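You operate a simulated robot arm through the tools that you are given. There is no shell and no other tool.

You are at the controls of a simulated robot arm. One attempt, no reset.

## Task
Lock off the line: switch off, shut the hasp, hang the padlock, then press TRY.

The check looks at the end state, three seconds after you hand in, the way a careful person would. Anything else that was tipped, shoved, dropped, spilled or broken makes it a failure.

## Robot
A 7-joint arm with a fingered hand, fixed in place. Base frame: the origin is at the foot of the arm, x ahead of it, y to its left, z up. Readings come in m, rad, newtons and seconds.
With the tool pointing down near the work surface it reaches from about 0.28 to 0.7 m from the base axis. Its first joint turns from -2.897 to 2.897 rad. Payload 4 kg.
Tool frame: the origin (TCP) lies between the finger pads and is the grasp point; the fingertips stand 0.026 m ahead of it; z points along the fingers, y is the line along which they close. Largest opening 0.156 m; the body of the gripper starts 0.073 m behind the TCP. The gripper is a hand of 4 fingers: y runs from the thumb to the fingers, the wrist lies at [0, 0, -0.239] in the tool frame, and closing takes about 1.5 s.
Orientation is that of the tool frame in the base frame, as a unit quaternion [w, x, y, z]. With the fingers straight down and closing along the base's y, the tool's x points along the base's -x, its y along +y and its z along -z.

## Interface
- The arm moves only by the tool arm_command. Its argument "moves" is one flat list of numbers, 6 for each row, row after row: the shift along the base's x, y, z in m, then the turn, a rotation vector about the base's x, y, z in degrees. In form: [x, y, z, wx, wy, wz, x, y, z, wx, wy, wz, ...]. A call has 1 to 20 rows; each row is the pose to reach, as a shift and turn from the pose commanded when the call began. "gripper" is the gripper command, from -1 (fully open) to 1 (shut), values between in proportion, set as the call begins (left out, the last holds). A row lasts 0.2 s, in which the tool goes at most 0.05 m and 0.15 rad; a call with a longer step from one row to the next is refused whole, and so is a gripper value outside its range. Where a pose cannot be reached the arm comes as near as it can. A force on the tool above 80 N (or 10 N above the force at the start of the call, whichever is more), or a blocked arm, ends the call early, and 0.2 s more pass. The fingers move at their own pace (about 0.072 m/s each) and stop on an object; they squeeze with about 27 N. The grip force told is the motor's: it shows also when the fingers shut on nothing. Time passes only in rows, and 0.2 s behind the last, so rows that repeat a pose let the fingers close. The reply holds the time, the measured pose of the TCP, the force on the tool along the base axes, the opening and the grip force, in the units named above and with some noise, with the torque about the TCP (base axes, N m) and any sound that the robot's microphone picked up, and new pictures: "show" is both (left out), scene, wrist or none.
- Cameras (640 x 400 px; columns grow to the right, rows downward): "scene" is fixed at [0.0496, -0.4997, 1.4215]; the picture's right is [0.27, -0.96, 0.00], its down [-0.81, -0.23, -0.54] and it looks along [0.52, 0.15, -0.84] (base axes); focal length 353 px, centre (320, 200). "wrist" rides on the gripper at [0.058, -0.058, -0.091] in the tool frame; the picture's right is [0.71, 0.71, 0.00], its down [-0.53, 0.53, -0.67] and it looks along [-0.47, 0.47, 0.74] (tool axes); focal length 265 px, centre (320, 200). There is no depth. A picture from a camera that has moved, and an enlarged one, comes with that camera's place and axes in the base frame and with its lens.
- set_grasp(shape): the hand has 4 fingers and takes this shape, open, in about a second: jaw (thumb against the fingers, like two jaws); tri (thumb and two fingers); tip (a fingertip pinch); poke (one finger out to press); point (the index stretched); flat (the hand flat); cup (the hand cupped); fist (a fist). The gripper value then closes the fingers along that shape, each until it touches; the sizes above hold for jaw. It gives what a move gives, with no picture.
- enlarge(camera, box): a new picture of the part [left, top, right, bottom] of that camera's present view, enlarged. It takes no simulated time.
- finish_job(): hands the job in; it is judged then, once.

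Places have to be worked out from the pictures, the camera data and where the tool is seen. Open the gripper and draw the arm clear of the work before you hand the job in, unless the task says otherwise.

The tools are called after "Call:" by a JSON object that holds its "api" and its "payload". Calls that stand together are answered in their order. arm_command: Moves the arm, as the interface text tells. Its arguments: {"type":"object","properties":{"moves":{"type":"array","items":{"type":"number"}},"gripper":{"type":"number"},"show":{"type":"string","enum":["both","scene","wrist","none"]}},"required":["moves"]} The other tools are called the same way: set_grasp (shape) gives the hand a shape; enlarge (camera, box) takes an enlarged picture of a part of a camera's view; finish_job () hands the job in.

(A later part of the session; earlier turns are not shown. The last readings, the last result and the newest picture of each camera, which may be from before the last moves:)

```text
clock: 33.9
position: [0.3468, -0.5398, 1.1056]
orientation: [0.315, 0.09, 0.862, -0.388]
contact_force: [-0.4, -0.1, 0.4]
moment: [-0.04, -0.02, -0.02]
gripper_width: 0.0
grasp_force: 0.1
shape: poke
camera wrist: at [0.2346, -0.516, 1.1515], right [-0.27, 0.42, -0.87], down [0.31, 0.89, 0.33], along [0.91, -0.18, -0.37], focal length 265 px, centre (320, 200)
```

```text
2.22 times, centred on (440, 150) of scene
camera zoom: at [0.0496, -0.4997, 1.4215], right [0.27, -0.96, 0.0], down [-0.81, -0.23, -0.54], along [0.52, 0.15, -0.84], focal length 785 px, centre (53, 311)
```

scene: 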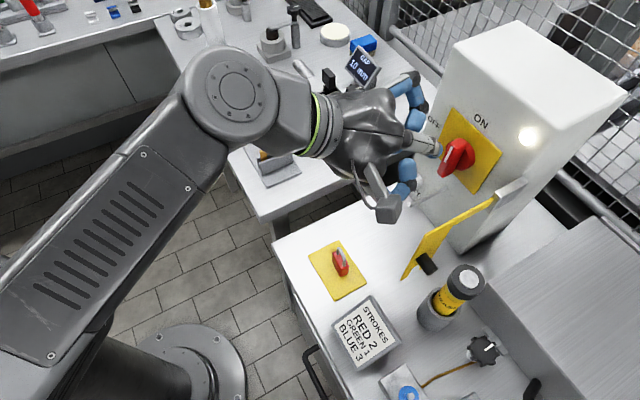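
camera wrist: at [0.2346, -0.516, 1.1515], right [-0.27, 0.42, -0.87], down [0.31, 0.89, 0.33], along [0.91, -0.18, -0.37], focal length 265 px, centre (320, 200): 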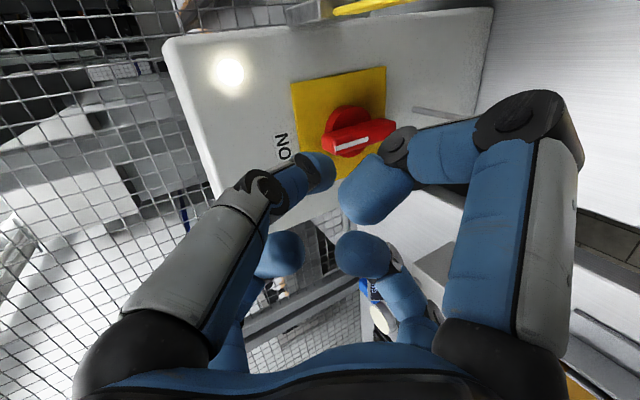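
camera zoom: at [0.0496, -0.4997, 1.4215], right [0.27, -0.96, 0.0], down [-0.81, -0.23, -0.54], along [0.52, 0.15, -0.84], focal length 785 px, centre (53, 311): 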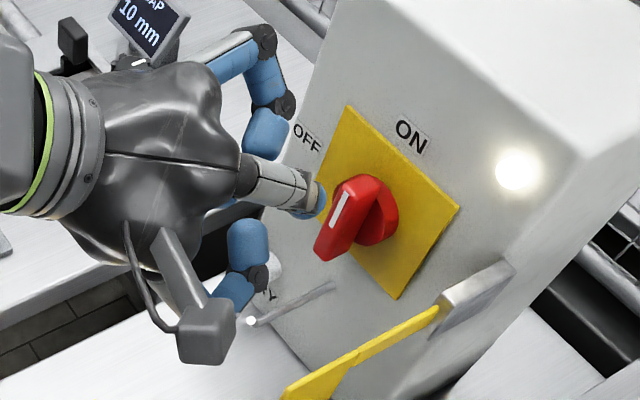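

Finger comes from the upper right now. I lower it to the handle-top height, slide slightly right and advance most of the way, then check.

Call:
{"api": "arm_command", "payload": {"moves": [-0.0042, -0.0042, -0.0366, 0, 0, 0, 0.0135, -0.022, -0.0366, 0, 0, 0, 0.0312, -0.0396, -0.0366, 0, 0, 0]}}

Call:
{"api": "enlarge", "payload": {"camera": "scene", "box": [390, 90, 530, 220]}}

Call:
{"api": "enlarge", "payload": {"camera": "wrist", "box": [220, 60, 460, 260]}}

```text
clock: 34.7
position: [0.3799, -0.5778, 1.0694]
orientation: [0.315, 0.091, 0.861, -0.388]
contact_force: [-0.1, 0.0, -0.2]
moment: [-0.02, -0.02, 0.0]
gripper_width: 0.0001
grasp_force: 0.0
shape: poke
camera wrist: at [0.2663, -0.5554, 1.1147], right [-0.27, 0.42, -0.87], down [0.31, 0.89, 0.33], along [0.91, -0.18, -0.37], focal length 265 px, centre (320, 200)
```

scene: 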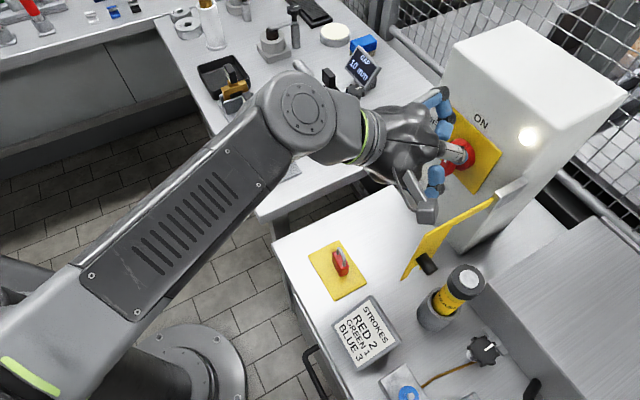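
wrist: 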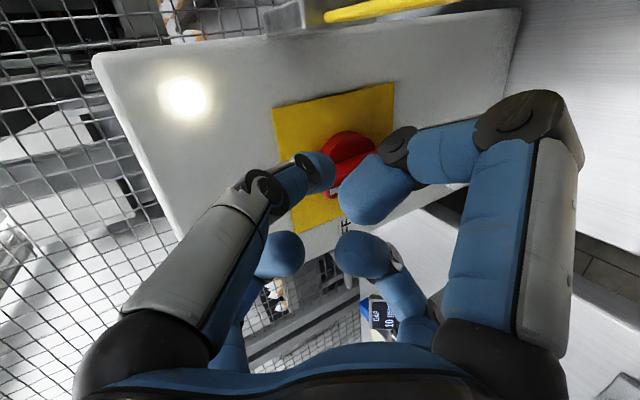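

```text
3.08 times, centred on (460, 155) of scene
camera zoom: at [0.0496, -0.4997, 1.4215], right [0.27, -0.96, 0.0], down [-0.81, -0.23, -0.54], along [0.52, 0.15, -0.84], focal length 1087 px, centre (-111, 338)
```

zoom: 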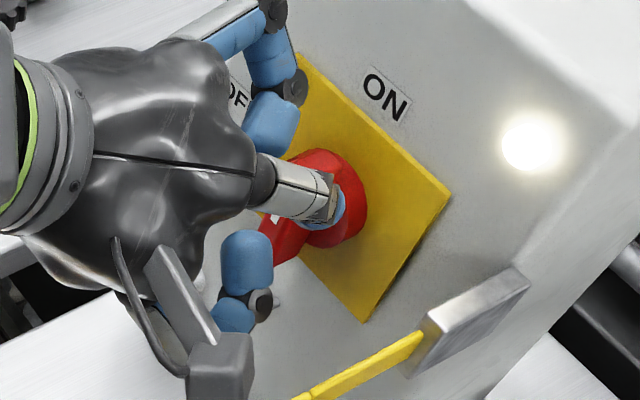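

```text
2.00 times, centred on (340, 160) of wrist
camera zoom: at [0.2663, -0.5554, 1.1147], right [-0.27, 0.42, -0.87], down [0.31, 0.89, 0.33], along [0.91, -0.18, -0.37], focal length 531 px, centre (280, 280)
```

zoom: 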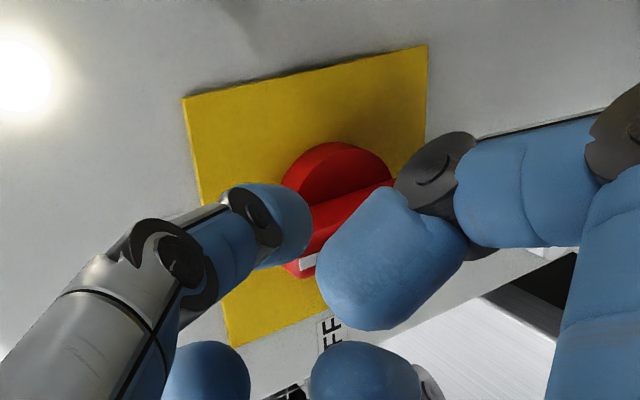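

The fingertip is right of the handle's top half at n≈0.037. I advance another 0.02 toward the face.

Call:
{"api": "arm_command", "payload": {"moves": [0.007, -0.007, 0, 0, 0, 0, 0.0141, -0.0141, 0, 0, 0, 0, 0.0141, -0.0141, 0, 0, 0, 0]}}

Call:
{"api": "enlarge", "payload": {"camera": "scene", "box": [390, 90, 530, 220]}}

Call:
{"api": "enlarge", "payload": {"camera": "wrist", "box": [220, 60, 460, 260]}}

```text
clock: 35.5
position: [0.3927, -0.5913, 1.0681]
orientation: [0.316, 0.091, 0.861, -0.389]
contact_force: [-0.6, 0.4, 0.0]
moment: [0.01, 0.03, 0.01]
gripper_width: 0.0
grasp_force: 0.1
shape: poke
camera wrist: at [0.2806, -0.5694, 1.1146], right [-0.27, 0.42, -0.87], down [0.31, 0.89, 0.33], along [0.91, -0.18, -0.37], focal length 265 px, centre (320, 200)
```

scene: 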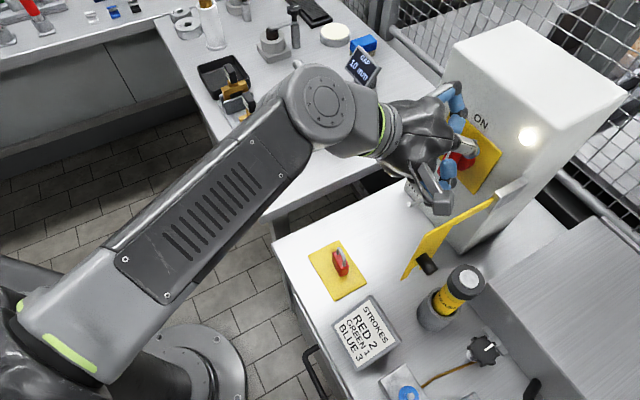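
wrist: 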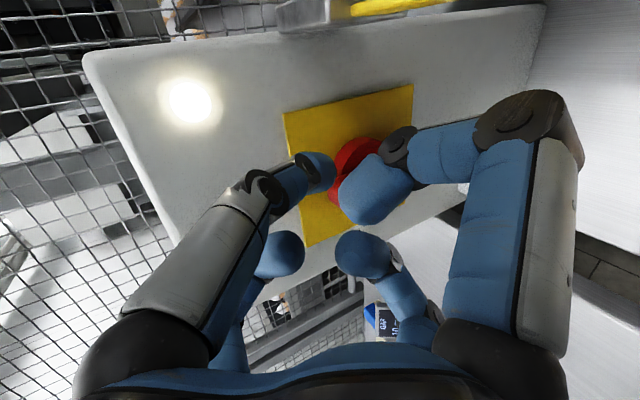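

```text
3.08 times, centred on (460, 155) of scene
camera zoom: at [0.0496, -0.4997, 1.4215], right [0.27, -0.96, 0.0], down [-0.81, -0.23, -0.54], along [0.52, 0.15, -0.84], focal length 1087 px, centre (-111, 338)
```

zoom: 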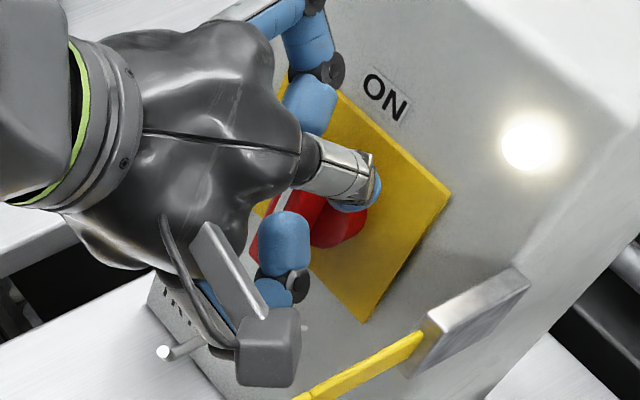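

```text
2.00 times, centred on (340, 160) of wrist
camera zoom: at [0.2806, -0.5694, 1.1146], right [-0.27, 0.42, -0.87], down [0.31, 0.89, 0.33], along [0.91, -0.18, -0.37], focal length 531 px, centre (280, 280)
```

zoom: 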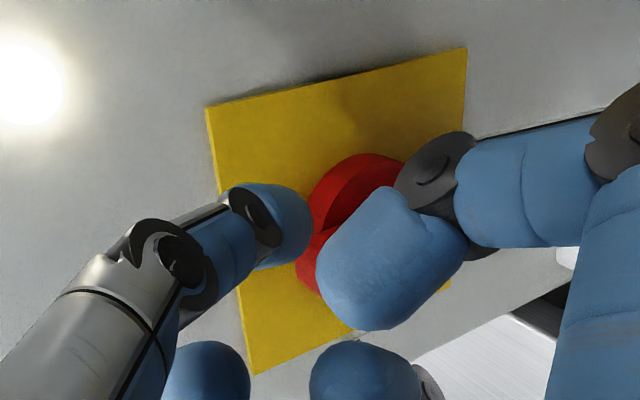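

No contact yet; the fingertip is beside the handle at n≈0.018. Now I sweep it left along an arc about the switch axis to rotate the handle from ON to OFF.

Call:
{"api": "arm_command", "payload": {"moves": [0.005, 0.005, 0.001, 0, 0, 0, 0.0108, 0.0108, 0.0041, 0, 0, 0, 0.014, 0.014, 0.0047, 0, 0, 0, 0.017, 0.017, 0.005, 0, 0, 0, 0.0202, 0.0202, 0.0045, 0, 0, 0, 0.0233, 0.0233, 0.0035, 0, 0, 0, 0.0262, 0.0262, 0.002, 0, 0, 0, 0.029, 0.029, 0, 0, 0, 0, 0.0315, 0.0315, -0.003, 0, 0, 0, 0.0339, 0.0339, -0.0057, 0, 0, 0, 0.0357, 0.0357, -0.009, 0, 0, 0, 0.0375, 0.0375, -0.013, 0, 0, 0]}}

Call:
{"api": "enlarge", "payload": {"camera": "scene", "box": [390, 90, 530, 220]}}

Call:
{"api": "enlarge", "payload": {"camera": "wrist", "box": [220, 60, 460, 260]}}

```text
clock: 38.1
position: [0.429, -0.5533, 1.0546]
orientation: [0.316, 0.091, 0.861, -0.388]
contact_force: [0.1, 0.1, -0.3]
moment: [0.02, -0.02, -0.02]
gripper_width: 0.0
grasp_force: 0.1
shape: poke
camera wrist: at [0.3175, -0.5315, 1.1011], right [-0.27, 0.42, -0.87], down [0.31, 0.89, 0.34], along [0.91, -0.18, -0.37], focal length 265 px, centre (320, 200)
```

scene: 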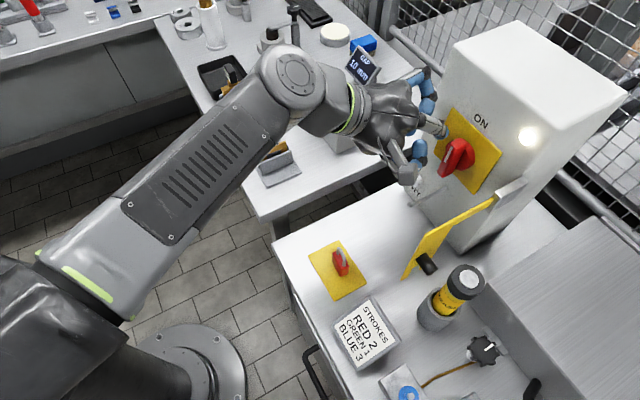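
wrist: 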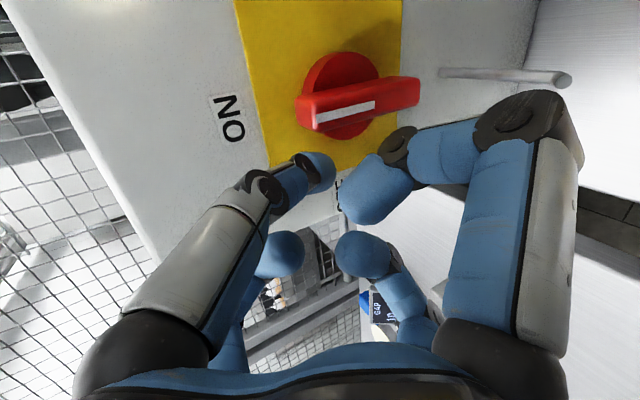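

```text
3.08 times, centred on (460, 155) of scene
camera zoom: at [0.0496, -0.4997, 1.4215], right [0.27, -0.96, 0.0], down [-0.81, -0.23, -0.54], along [0.52, 0.15, -0.84], focal length 1087 px, centre (-111, 338)
```

zoom: 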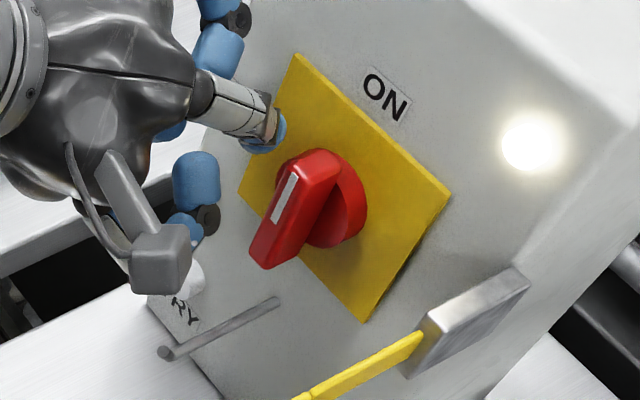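

```text
2.00 times, centred on (340, 160) of wrist
camera zoom: at [0.3175, -0.5315, 1.1011], right [-0.27, 0.42, -0.87], down [0.31, 0.89, 0.34], along [0.91, -0.18, -0.37], focal length 531 px, centre (280, 280)
```

zoom: 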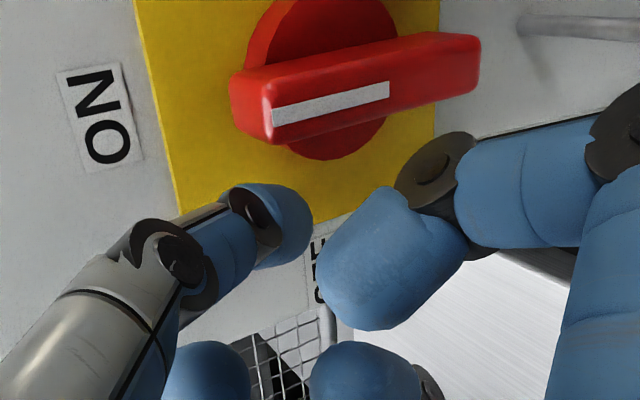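

The finger passed just above the handle (its top is only at z≈1.051, pivot ≈1.0205). I go back over the top to the right side, lower by about 1 cm, and will repeat the sweep with a smaller radius.

Call:
{"api": "arm_command", "payload": {"moves": [0, 0, 0.034, 0, 0, 0, -0.019, -0.019, 0.034, 0, 0, 0, -0.0394, -0.0366, 0.034, 0, 0, 0, -0.0394, -0.0366, 0.018, 0, 0, 0, -0.0394, -0.0366, 0.002, 0, 0, 0, -0.0394, -0.0366, 0.002, 0, 0, 0]}}

Call:
{"api": "enlarge", "payload": {"camera": "wrist", "box": [220, 60, 460, 260]}}

Call:
{"api": "enlarge", "payload": {"camera": "scene", "box": [390, 90, 530, 220]}}

```text
clock: 39.5
position: [0.3896, -0.5907, 1.0579]
orientation: [0.316, 0.092, 0.861, -0.389]
contact_force: [0.0, 0.3, 0.7]
moment: [-0.01, -0.03, -0.04]
gripper_width: 0.0
grasp_force: 0.2
shape: poke
camera wrist: at [0.2778, -0.5682, 1.1037], right [-0.27, 0.42, -0.87], down [0.31, 0.89, 0.33], along [0.91, -0.18, -0.37], focal length 265 px, centre (320, 200)
```

scene: 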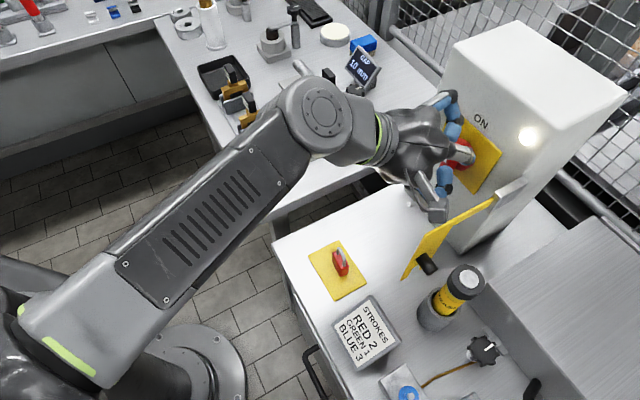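
wrist: 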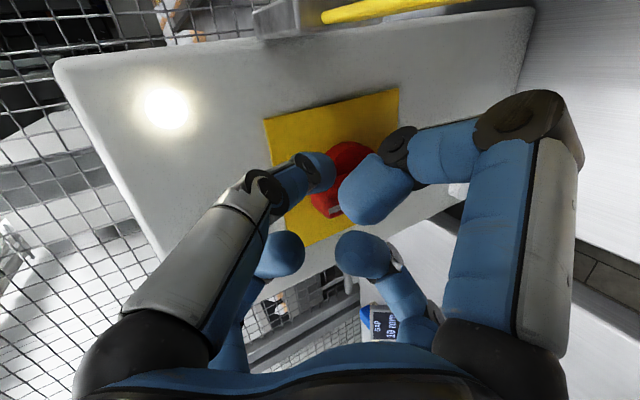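

```text
2.00 times, centred on (340, 160) of wrist
camera zoom: at [0.2778, -0.5682, 1.1037], right [-0.27, 0.42, -0.87], down [0.31, 0.89, 0.33], along [0.91, -0.18, -0.37], focal length 531 px, centre (280, 280)
```

zoom: 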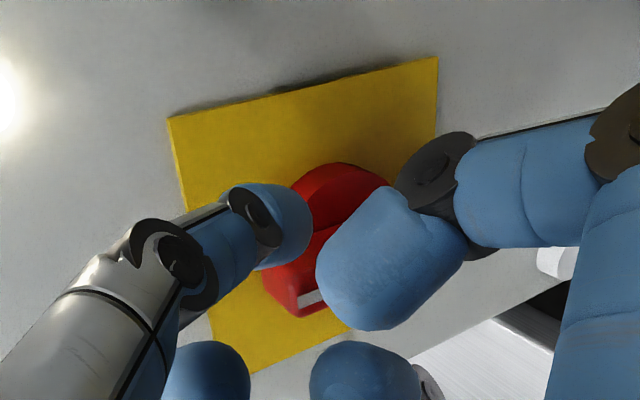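

```text
3.08 times, centred on (460, 155) of scene
camera zoom: at [0.0496, -0.4997, 1.4215], right [0.27, -0.96, 0.0], down [-0.81, -0.23, -0.54], along [0.52, 0.15, -0.84], focal length 1087 px, centre (-111, 338)
```

zoom: 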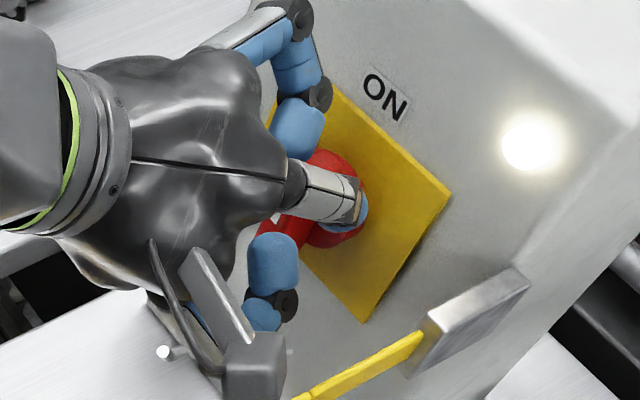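

Fingertip is now beside the handle's upper half at z≈1.045, n≈0.021. I sweep the tighter arc.

Call:
{"api": "arm_command", "payload": {"moves": [0.0045, 0.0045, -0.0015, 0, 0, 0, 0.0085, 0.0085, -0.0024, 0, 0, 0, 0.0129, 0.0129, 0.0005, 0, 0, 0, 0.0176, 0.0176, 0.0017, 0, 0, 0, 0.02, 0.02, 0.0015, 0, 0, 0, 0.0224, 0.0224, 0.0011, 0, 0, 0, 0.0247, 0.0247, 0, 0, 0, 0, 0.0269, 0.0269, -0.0013, 0, 0, 0, 0.029, 0.029, -0.003, 0, 0, 0, 0.0308, 0.0308, -0.0052, 0, 0, 0, 0.0325, 0.0325, -0.008, 0, 0, 0, 0.0339, 0.0339, -0.0104, 0, 0, 0, 0.0354, 0.0354, -0.0144, 0, 0, 0]}}

Call:
{"api": "enlarge", "payload": {"camera": "scene", "box": [390, 90, 530, 220]}}

Call:
{"api": "enlarge", "payload": {"camera": "wrist", "box": [220, 60, 460, 260]}}

```text
clock: 42.3
position: [0.4257, -0.5551, 1.0436]
orientation: [0.315, 0.09, 0.861, -0.388]
contact_force: [-0.3, 0.4, 2.3]
moment: [-0.02, -0.02, 0.04]
gripper_width: 0.0
grasp_force: 0.0
shape: poke
camera wrist: at [0.314, -0.5326, 1.0889], right [-0.27, 0.42, -0.87], down [0.31, 0.89, 0.33], along [0.91, -0.18, -0.37], focal length 265 px, centre (320, 200)
```

scene: 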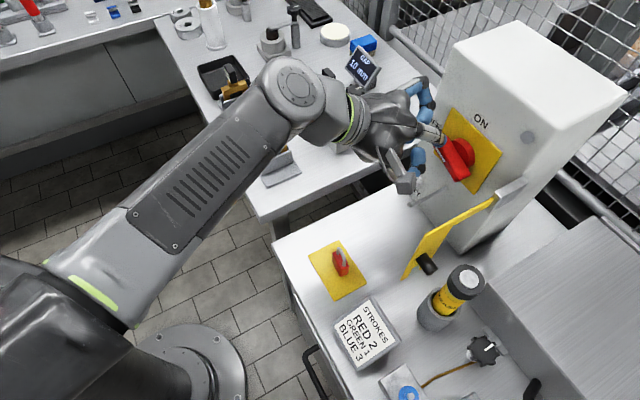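
wrist: 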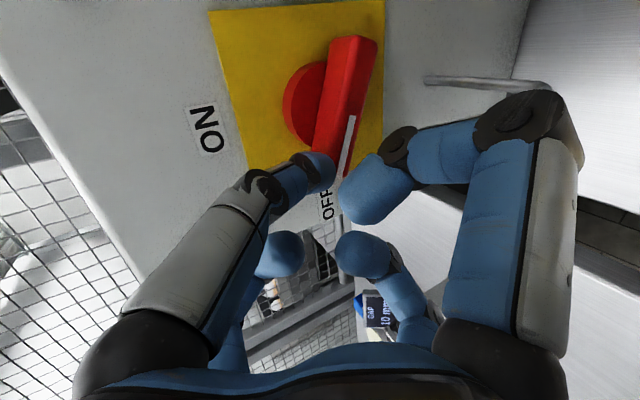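

```text
3.08 times, centred on (460, 155) of scene
camera zoom: at [0.0496, -0.4997, 1.4215], right [0.27, -0.96, 0.0], down [-0.81, -0.23, -0.54], along [0.52, 0.15, -0.84], focal length 1087 px, centre (-111, 338)
```

zoom: 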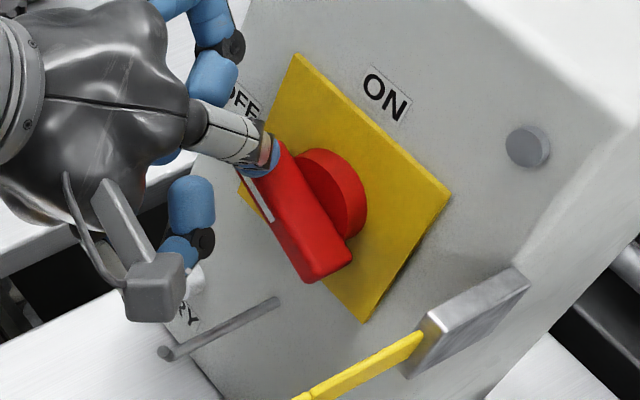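

```text
2.00 times, centred on (340, 160) of wrist
camera zoom: at [0.314, -0.5326, 1.0889], right [-0.27, 0.42, -0.87], down [0.31, 0.89, 0.33], along [0.91, -0.18, -0.37], focal length 531 px, centre (280, 280)
```

zoom: 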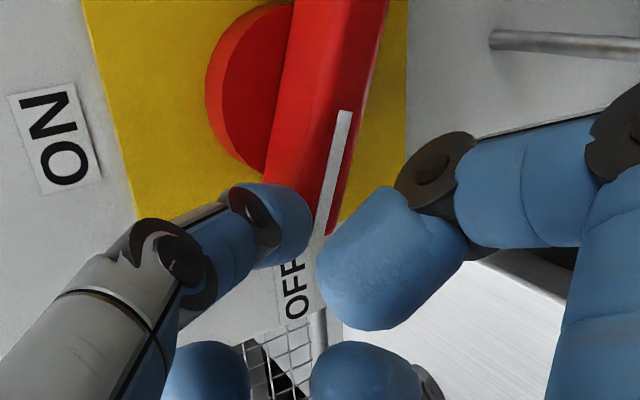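

The lamp went out and the handle moved to OFF, but it may be short of exactly horizontal. I lift the finger off to look at the handle unobstructed.

Call:
{"api": "arm_command", "payload": {"moves": [0, 0, 0.02, 0, 0, 0, -0.02, 0.03, 0.045, 0, 0, 0, -0.045, 0.055, 0.06, 0, 0, 0, -0.06, 0.08, 0.06, 0, 0, 0]}}

Call:
{"api": "enlarge", "payload": {"camera": "scene", "box": [400, 90, 530, 210]}}

Call:
{"api": "enlarge", "payload": {"camera": "wrist", "box": [220, 20, 460, 220]}}

```text
clock: 43.3
position: [0.3641, -0.4754, 1.1043]
orientation: [0.314, 0.091, 0.861, -0.389]
contact_force: [-1.0, 0.4, 0.2]
moment: [0.01, -0.01, -0.01]
gripper_width: 0.0003
grasp_force: 0.1
shape: poke
camera wrist: at [0.253, -0.4526, 1.1493], right [-0.27, 0.42, -0.87], down [0.31, 0.89, 0.33], along [0.91, -0.18, -0.37], focal length 265 px, centre (320, 200)
```

scene: 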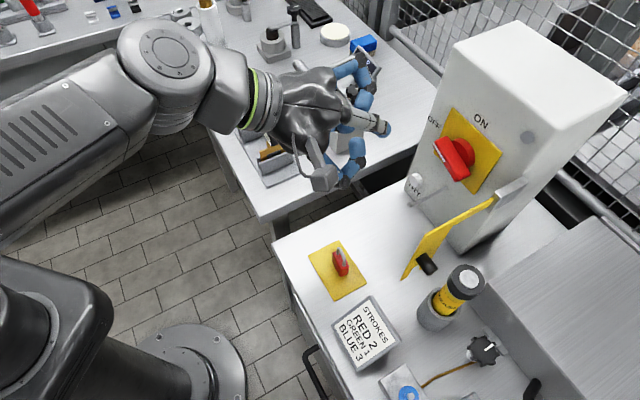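
wrist: 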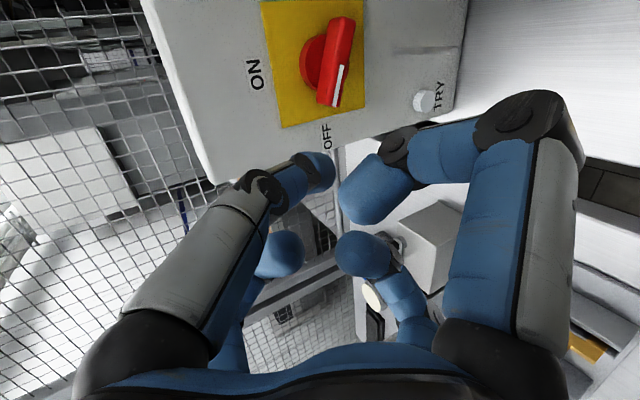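

```text
3.33 times, centred on (465, 150) of scene
camera zoom: at [0.0496, -0.4997, 1.4215], right [0.27, -0.96, 0.0], down [-0.81, -0.23, -0.54], along [0.52, 0.15, -0.84], focal length 1178 px, centre (-163, 367)
```

zoom: 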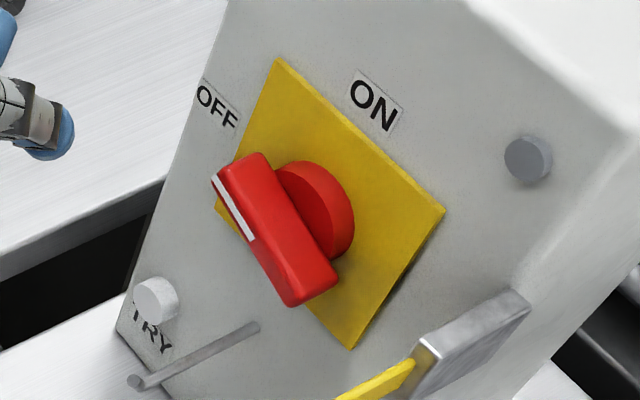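

```text
2.00 times, centred on (340, 120) of wrist
camera zoom: at [0.253, -0.4526, 1.1493], right [-0.27, 0.42, -0.87], down [0.31, 0.89, 0.33], along [0.91, -0.18, -0.37], focal length 531 px, centre (280, 360)
```

zoom: 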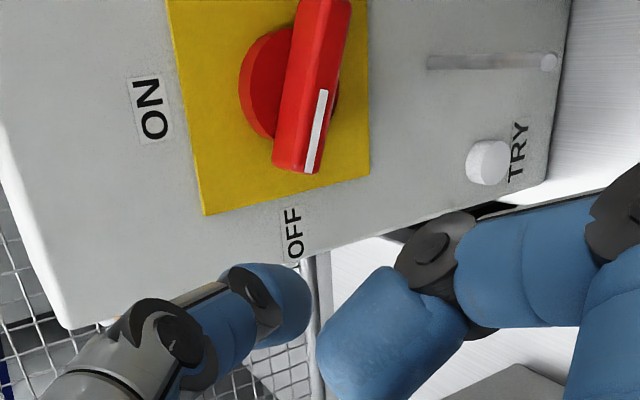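

From geometry the handle sits about 19° short of horizontal. I press down on its left end from above to bring it fully to OFF.

Call:
{"api": "arm_command", "payload": {"moves": [0.005, -0.035, -0.013, 0, 0, 0, 0.031, -0.06, -0.026, 0, 0, 0, 0.0555, -0.0837, -0.026, 0, 0, 0, 0.0555, -0.0837, -0.036, 0, 0, 0, 0.0555, -0.0837, -0.044, 0, 0, 0, 0.0555, -0.0837, -0.05, 0, 0, 0, 0.0555, -0.0837, -0.056, 0, 0, 0]}}

Call:
{"api": "enlarge", "payload": {"camera": "scene", "box": [400, 90, 530, 210]}}

Call:
{"api": "enlarge", "payload": {"camera": "wrist", "box": [220, 20, 460, 220]}}

```text
clock: 44.9
position: [0.421, -0.5594, 1.0475]
orientation: [0.316, 0.092, 0.861, -0.389]
contact_force: [0.3, 0.0, -0.1]
moment: [-0.01, 0.01, -0.01]
gripper_width: 0.0001
grasp_force: 0.0
shape: poke
camera wrist: at [0.3095, -0.5366, 1.0931], right [-0.27, 0.42, -0.87], down [0.31, 0.89, 0.33], along [0.91, -0.18, -0.37], focal length 265 px, centre (320, 200)
```

scene: 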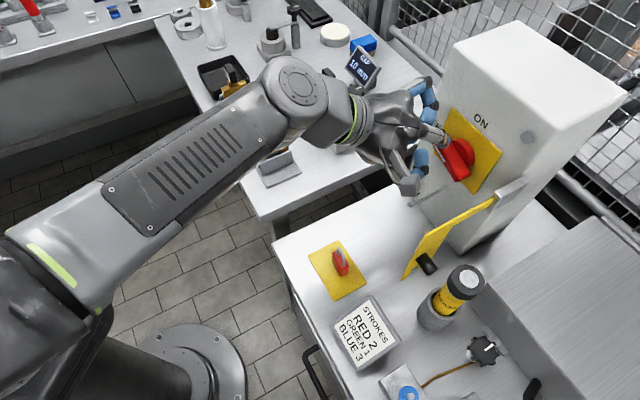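
wrist: 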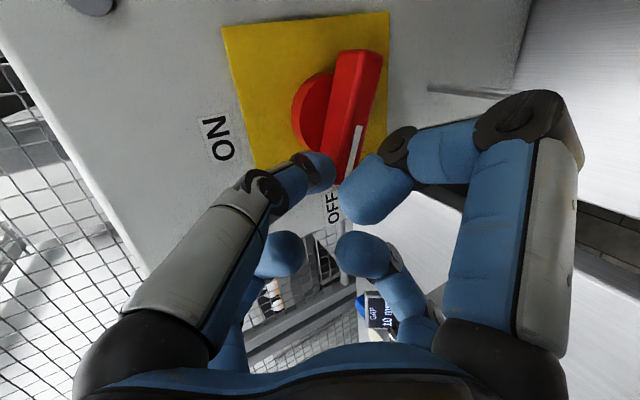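

```text
3.33 times, centred on (465, 150) of scene
camera zoom: at [0.0496, -0.4997, 1.4215], right [0.27, -0.96, 0.0], down [-0.81, -0.23, -0.54], along [0.52, 0.15, -0.84], focal length 1178 px, centre (-163, 367)
```

zoom: 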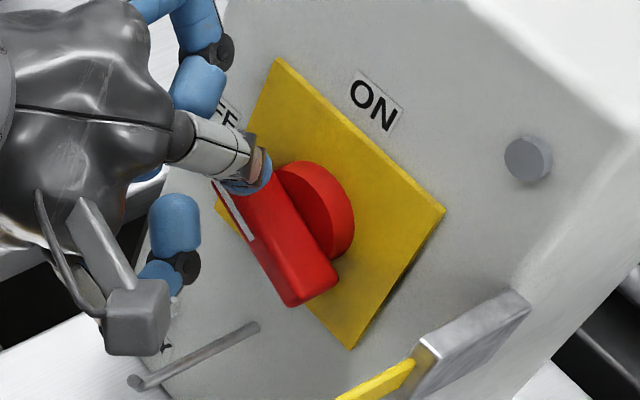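

```text
2.00 times, centred on (340, 120) of wrist
camera zoom: at [0.3095, -0.5366, 1.0931], right [-0.27, 0.42, -0.87], down [0.31, 0.89, 0.33], along [0.91, -0.18, -0.37], focal length 531 px, centre (280, 360)
```

zoom: 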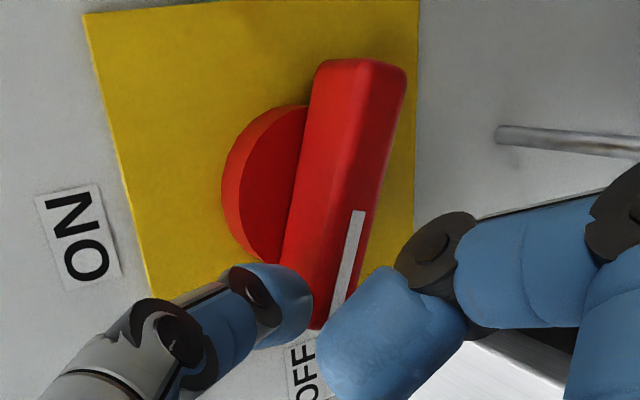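

Still no contact; the fingertip sits just above the handle's left end. I press down further in small steps.

Call:
{"api": "arm_command", "payload": {"moves": [0, 0, -0.003, 0, 0, 0, 0, 0, -0.006, 0, 0, 0, 0, 0, -0.009, 0, 0, 0, 0, 0, -0.012, 0, 0, 0, 0, 0, -0.014, 0, 0, 0, 0, 0, -0.014, 0, 0, 0]}}

Call:
{"api": "enlarge", "payload": {"camera": "scene", "box": [400, 90, 530, 210]}}

Call:
{"api": "enlarge", "payload": {"camera": "wrist", "box": [220, 20, 460, 220]}}

```text
clock: 46.3
position: [0.4218, -0.5595, 1.0339]
orientation: [0.317, 0.09, 0.861, -0.388]
contact_force: [-1.1, 2.2, 9.1]
moment: [-0.16, -0.06, 0.0]
gripper_width: 0.0
grasp_force: 0.0
shape: poke
camera wrist: at [0.3098, -0.5361, 1.0803], right [-0.27, 0.42, -0.87], down [0.31, 0.89, 0.33], along [0.91, -0.18, -0.37], focal length 265 px, centre (320, 200)
```

scene: 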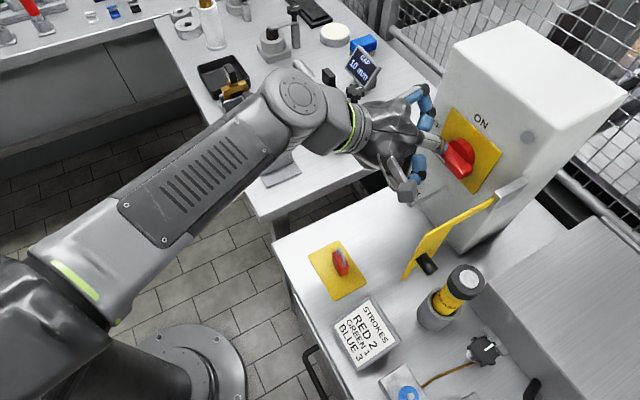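
wrist: 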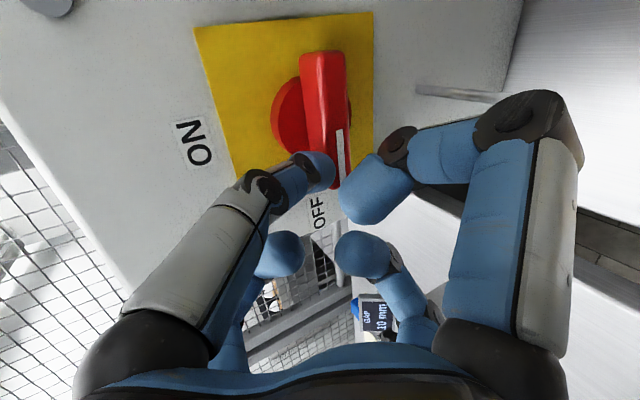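

```text
3.33 times, centred on (465, 150) of scene
camera zoom: at [0.0496, -0.4997, 1.4215], right [0.27, -0.96, 0.0], down [-0.81, -0.23, -0.54], along [0.52, 0.15, -0.84], focal length 1178 px, centre (-163, 367)
```

zoom: 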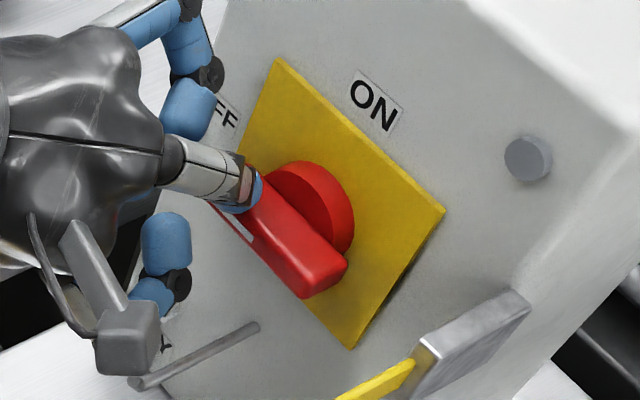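

```text
2.00 times, centred on (340, 120) of wrist
camera zoom: at [0.3098, -0.5361, 1.0803], right [-0.27, 0.42, -0.87], down [0.31, 0.89, 0.33], along [0.91, -0.18, -0.37], focal length 531 px, centre (280, 360)
```

zoom: 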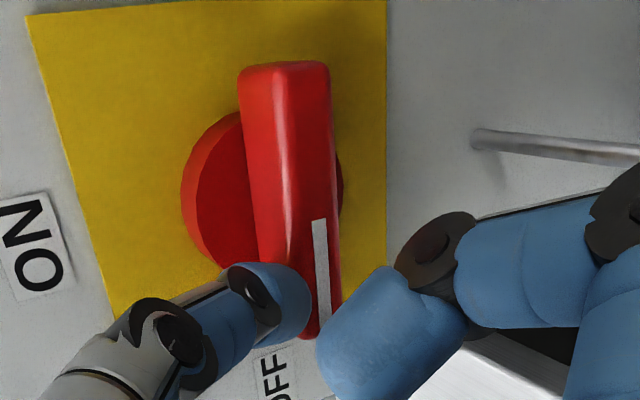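

The handle now looks parallel to the plate's horizontal edges with 9 N resisting (at its stop). I back off up and out, and check again.

Call:
{"api": "arm_command", "payload": {"moves": [0, 0, 0.02, 0, 0, 0, -0.02, 0.03, 0.045, 0, 0, 0, -0.045, 0.06, 0.06, 0, 0, 0, -0.06, 0.09, 0.07, 0, 0, 0], "show": "none"}}

Call:
{"api": "enlarge", "payload": {"camera": "scene", "box": [400, 90, 530, 210]}}

Call:
{"api": "enlarge", "payload": {"camera": "scene", "box": [380, 170, 540, 320]}}

```text
clock: 47.3
position: [0.3618, -0.4685, 1.1032]
orientation: [0.315, 0.091, 0.861, -0.389]
contact_force: [-0.9, -0.5, 0.5]
moment: [0.01, 0.0, 0.01]
gripper_width: 0.0
grasp_force: 0.0
shape: poke
```

```text
3.33 times, centred on (465, 150) of scene
camera zoom: at [0.0496, -0.4997, 1.4215], right [0.27, -0.96, 0.0], down [-0.81, -0.23, -0.54], along [0.52, 0.15, -0.84], focal length 1178 px, centre (-163, 367)
```

zoom: 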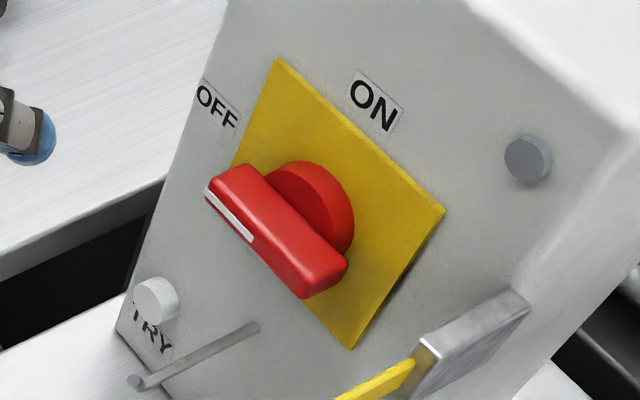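

```text
2.67 times, centred on (460, 245) of scene
camera zoom: at [0.0496, -0.4997, 1.4215], right [0.27, -0.96, 0.0], down [-0.81, -0.23, -0.54], along [0.52, 0.15, -0.84], focal length 942 px, centre (-53, 80)
```

zoom: 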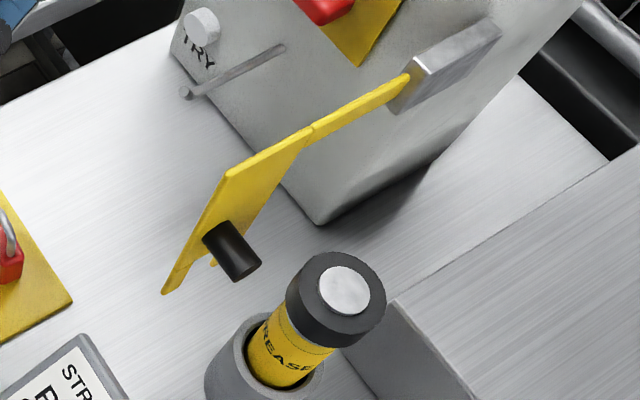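

The handle is exactly horizontal: OFF confirmed, lamp dark. Next is the hasp: I move the finger out in front and to the right of the open leaf (leaf plane u≈0.089, reaching n≈0.15), yawing +20°.

Call:
{"api": "arm_command", "payload": {"moves": [-0.0222, 0.0222, 0, 0, 0, 0, -0.0445, 0.0445, 0, 0, 0, 4, -0.074, 0.015, -0.01, 0, 0, 8, -0.104, -0.015, -0.02, 0, 0, 12, -0.135, -0.046, -0.03, 0, 0, 16, -0.1668, -0.0778, -0.04, 0, 0, 20]}}

Call:
{"api": "enlarge", "payload": {"camera": "scene", "box": [340, 140, 540, 320]}}

```text
clock: 48.7
position: [0.1926, -0.5468, 1.0634]
orientation: [0.38, -0.06, 0.863, -0.328]
contact_force: [-0.1, -1.0, -0.3]
moment: [-0.02, 0.0, 0.01]
gripper_width: 0.0001
grasp_force: 0.2
shape: poke
camera wrist: at [0.0802, -0.564, 1.1082], right [-0.4, 0.3, -0.87], down [-0.02, 0.94, 0.34], along [0.92, 0.15, -0.37], focal length 265 px, centre (320, 200)
```

scene: 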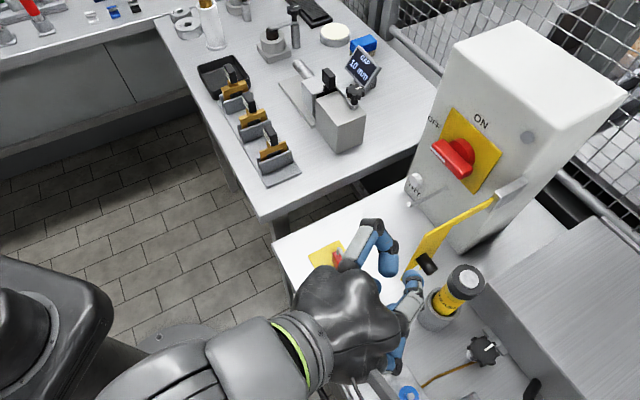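
wrist: 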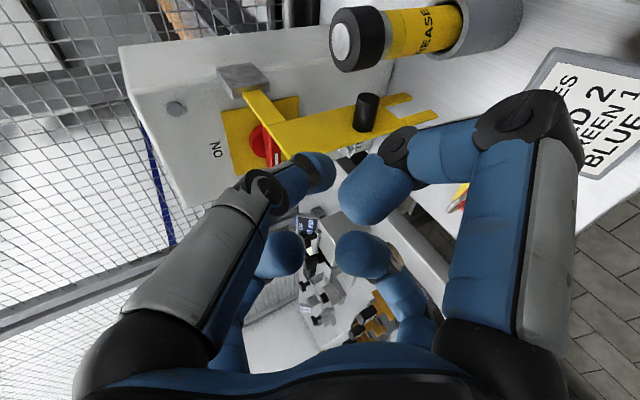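

```text
2.22 times, centred on (440, 230) of scene
camera zoom: at [0.0496, -0.4997, 1.4215], right [0.27, -0.96, 0.0], down [-0.81, -0.23, -0.54], along [0.52, 0.15, -0.84], focal length 785 px, centre (53, 133)
```

zoom: 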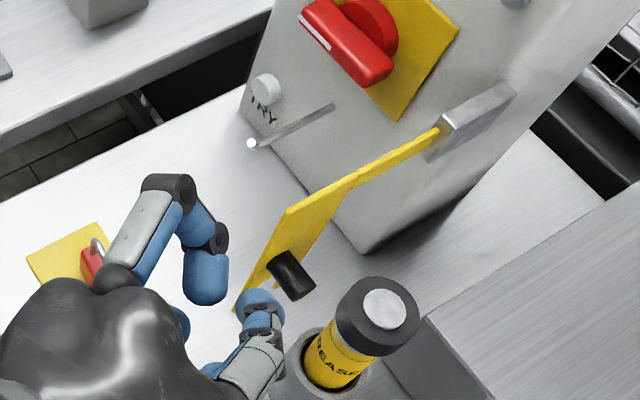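

The wrist view shows the leaf with a downward-open fork and the knob on its right side. I bring the fingertip in beside the leaf's right face, above the knob.

Call:
{"api": "arm_command", "payload": {"moves": [0.0035, 0.0035, -0.02, 0, 0, 0, 0.025, -0.018, -0.02, 0, 0, 0, 0.0481, -0.0339, -0.02, 0, 0, 0]}}

Call:
{"api": "enlarge", "payload": {"camera": "scene", "box": [340, 140, 540, 320]}}

Call:
{"api": "enlarge", "payload": {"camera": "wrist", "box": [200, 20, 480, 240]}}

```text
clock: 49.5
position: [0.2424, -0.5826, 1.0424]
orientation: [0.377, -0.059, 0.864, -0.329]
contact_force: [-0.6, -0.6, -1.1]
moment: [-0.02, 0.01, 0.0]
gripper_width: 0.0001
grasp_force: 0.0
shape: poke
camera wrist: at [0.1291, -0.5988, 1.0884], right [-0.4, 0.3, -0.87], down [-0.01, 0.94, 0.33], along [0.92, 0.15, -0.37], focal length 265 px, centre (320, 200)
```

scene: 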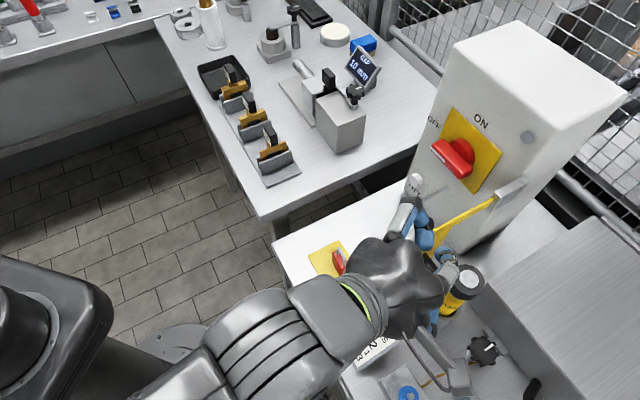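
wrist: 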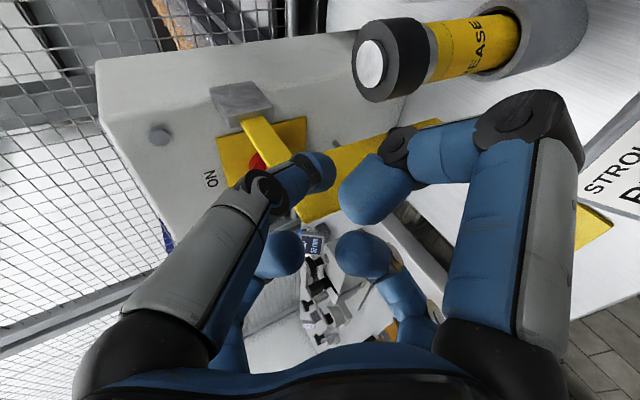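

```text
2.22 times, centred on (440, 230) of scene
camera zoom: at [0.0496, -0.4997, 1.4215], right [0.27, -0.96, 0.0], down [-0.81, -0.23, -0.54], along [0.52, 0.15, -0.84], focal length 785 px, centre (53, 133)
```

zoom: 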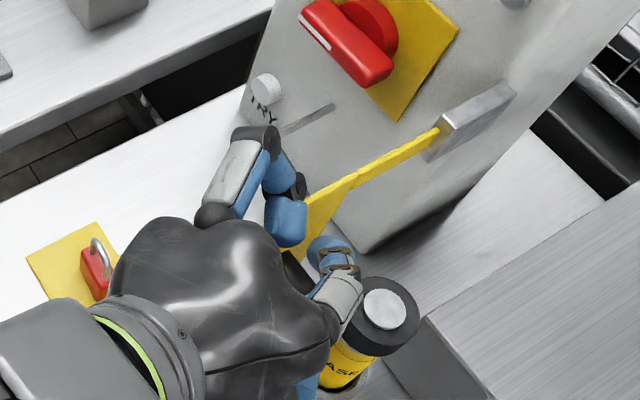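

```text
1.82 times, centred on (340, 130) of wrist
camera zoom: at [0.1291, -0.5988, 1.0884], right [-0.4, 0.3, -0.87], down [-0.01, 0.94, 0.33], along [0.92, 0.15, -0.37], focal length 483 px, centre (284, 327)
```

zoom: 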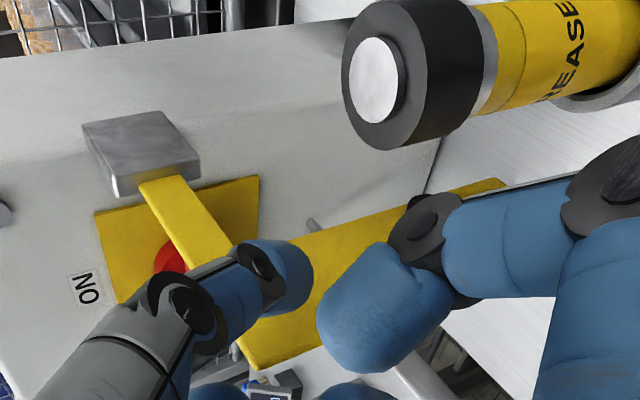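

The fingertip is right of the leaf at z≈1.03. I sweep it left around the hinge (first half of the swing), then look.

Call:
{"api": "arm_command", "payload": {"moves": [0.0115, 0.0073, 0, 0, 0, 0, 0.0199, 0.0168, 0, 0, 0, 0, 0.0315, 0.0259, 0, 0, 0, 0, 0.045, 0.0327, 0, 0, 0, 0, 0.0598, 0.0372, 0, 0, 0, 0, 0.0754, 0.0387, 0, 0, 0, 0]}}

Call:
{"api": "enlarge", "payload": {"camera": "scene", "box": [340, 140, 540, 320]}}

Call:
{"api": "enlarge", "payload": {"camera": "wrist", "box": [200, 20, 480, 240]}}

```text
clock: 50.9
position: [0.3193, -0.543, 1.0429]
orientation: [0.378, -0.061, 0.864, -0.328]
contact_force: [0.5, -0.4, 0.1]
moment: [0.03, -0.03, 0.0]
gripper_width: 0.0
grasp_force: 0.1
shape: poke
camera wrist: at [0.2054, -0.5599, 1.0891], right [-0.4, 0.3, -0.87], down [-0.01, 0.94, 0.33], along [0.92, 0.15, -0.37], focal length 265 px, centre (320, 200)
```

scene: 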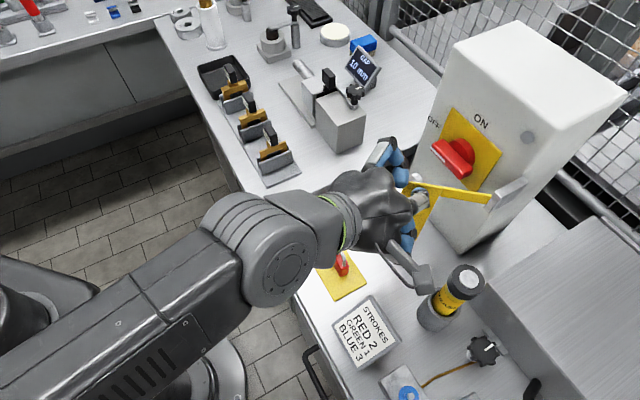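
wrist: 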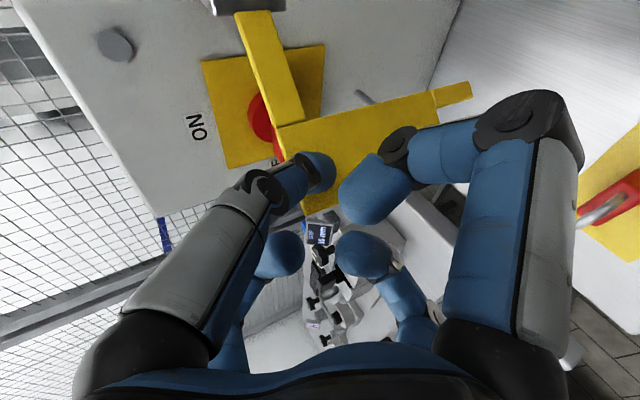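

```text
2.22 times, centred on (440, 230) of scene
camera zoom: at [0.0496, -0.4997, 1.4215], right [0.27, -0.96, 0.0], down [-0.81, -0.23, -0.54], along [0.52, 0.15, -0.84], focal length 785 px, centre (53, 133)
```

zoom: 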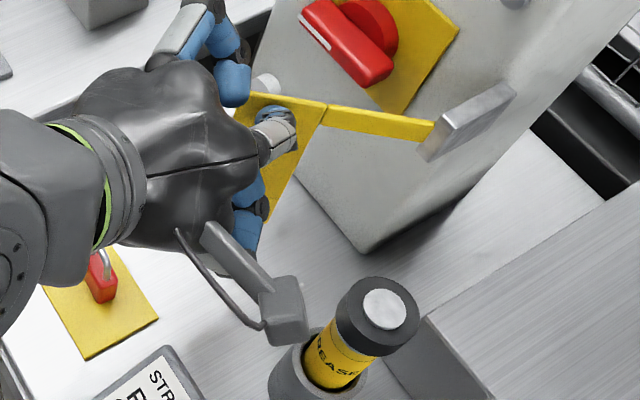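

```text
1.82 times, centred on (340, 130) of wrist
camera zoom: at [0.2054, -0.5599, 1.0891], right [-0.4, 0.3, -0.87], down [-0.01, 0.94, 0.33], along [0.92, 0.15, -0.37], focal length 483 px, centre (284, 327)
```

zoom: 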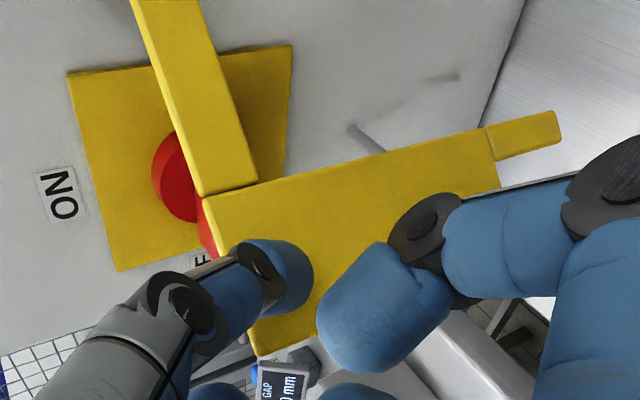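

The leaf follows nicely (about 50° closed). I continue to about 80° and check the fork against the peg.

Call:
{"api": "arm_command", "payload": {"moves": [0.0075, -0.001, 0, 0, 0, 0, 0.0146, -0.0022, 0, 0, 0, 0, 0.0225, -0.0045, 0, 0, 0, 0, 0.03, -0.0066, 0, 0, 0, 0, 0.0375, -0.01, 0, 0, 0, 0]}}

Call:
{"api": "enlarge", "payload": {"camera": "scene", "box": [380, 130, 540, 270]}}

Call:
{"api": "enlarge", "payload": {"camera": "wrist", "box": [200, 20, 480, 240]}}

```text
clock: 52.1
position: [0.3557, -0.5523, 1.0435]
orientation: [0.377, -0.06, 0.864, -0.328]
contact_force: [-0.3, -0.7, -0.1]
moment: [-0.01, 0.03, -0.02]
gripper_width: 0.0
grasp_force: 0.0
shape: poke
camera wrist: at [0.243, -0.5691, 1.0891], right [-0.4, 0.3, -0.87], down [-0.01, 0.94, 0.34], along [0.92, 0.15, -0.37], focal length 265 px, centre (320, 200)
```

scene: 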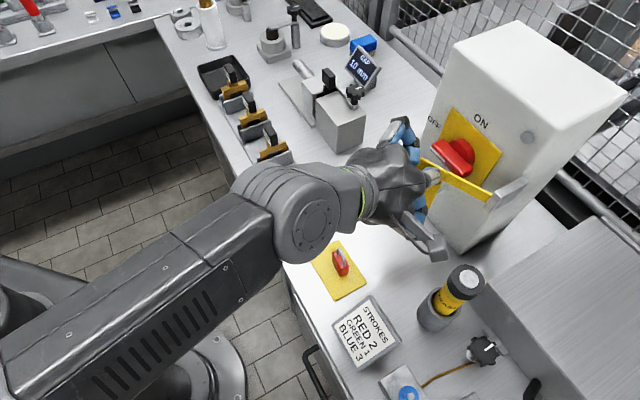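
wrist: 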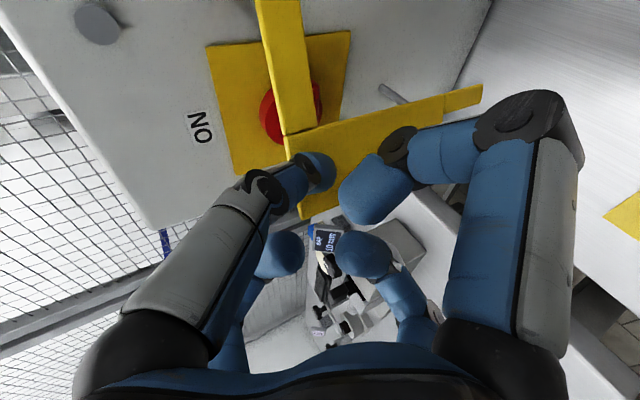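

```text
2.86 times, centred on (460, 200) of scene
camera zoom: at [0.0496, -0.4997, 1.4215], right [0.27, -0.96, 0.0], down [-0.81, -0.23, -0.54], along [0.52, 0.15, -0.84], focal length 1010 px, centre (-80, 200)
```

zoom: 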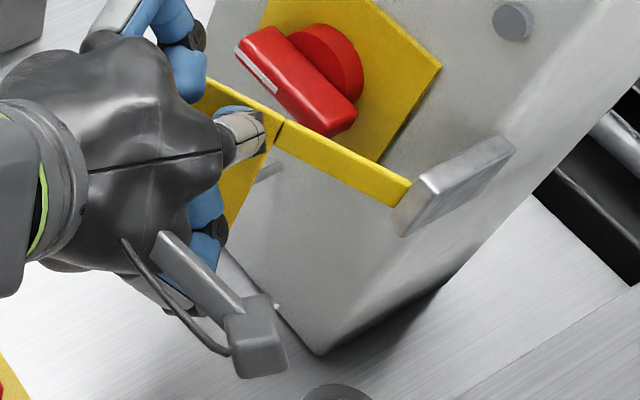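

```text
1.82 times, centred on (340, 130) of wrist
camera zoom: at [0.243, -0.5691, 1.0891], right [-0.4, 0.3, -0.87], down [-0.01, 0.94, 0.34], along [0.92, 0.15, -0.37], focal length 483 px, centre (284, 327)
```

zoom: 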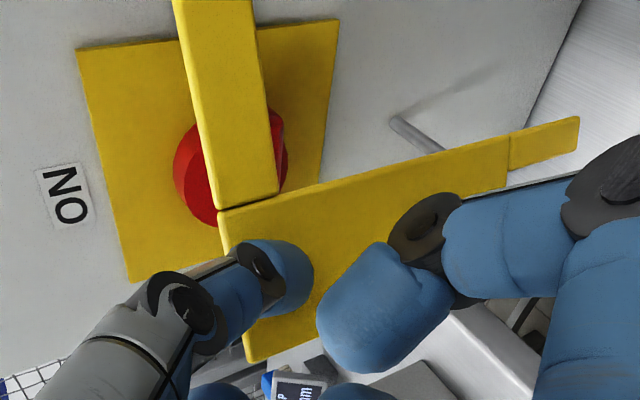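

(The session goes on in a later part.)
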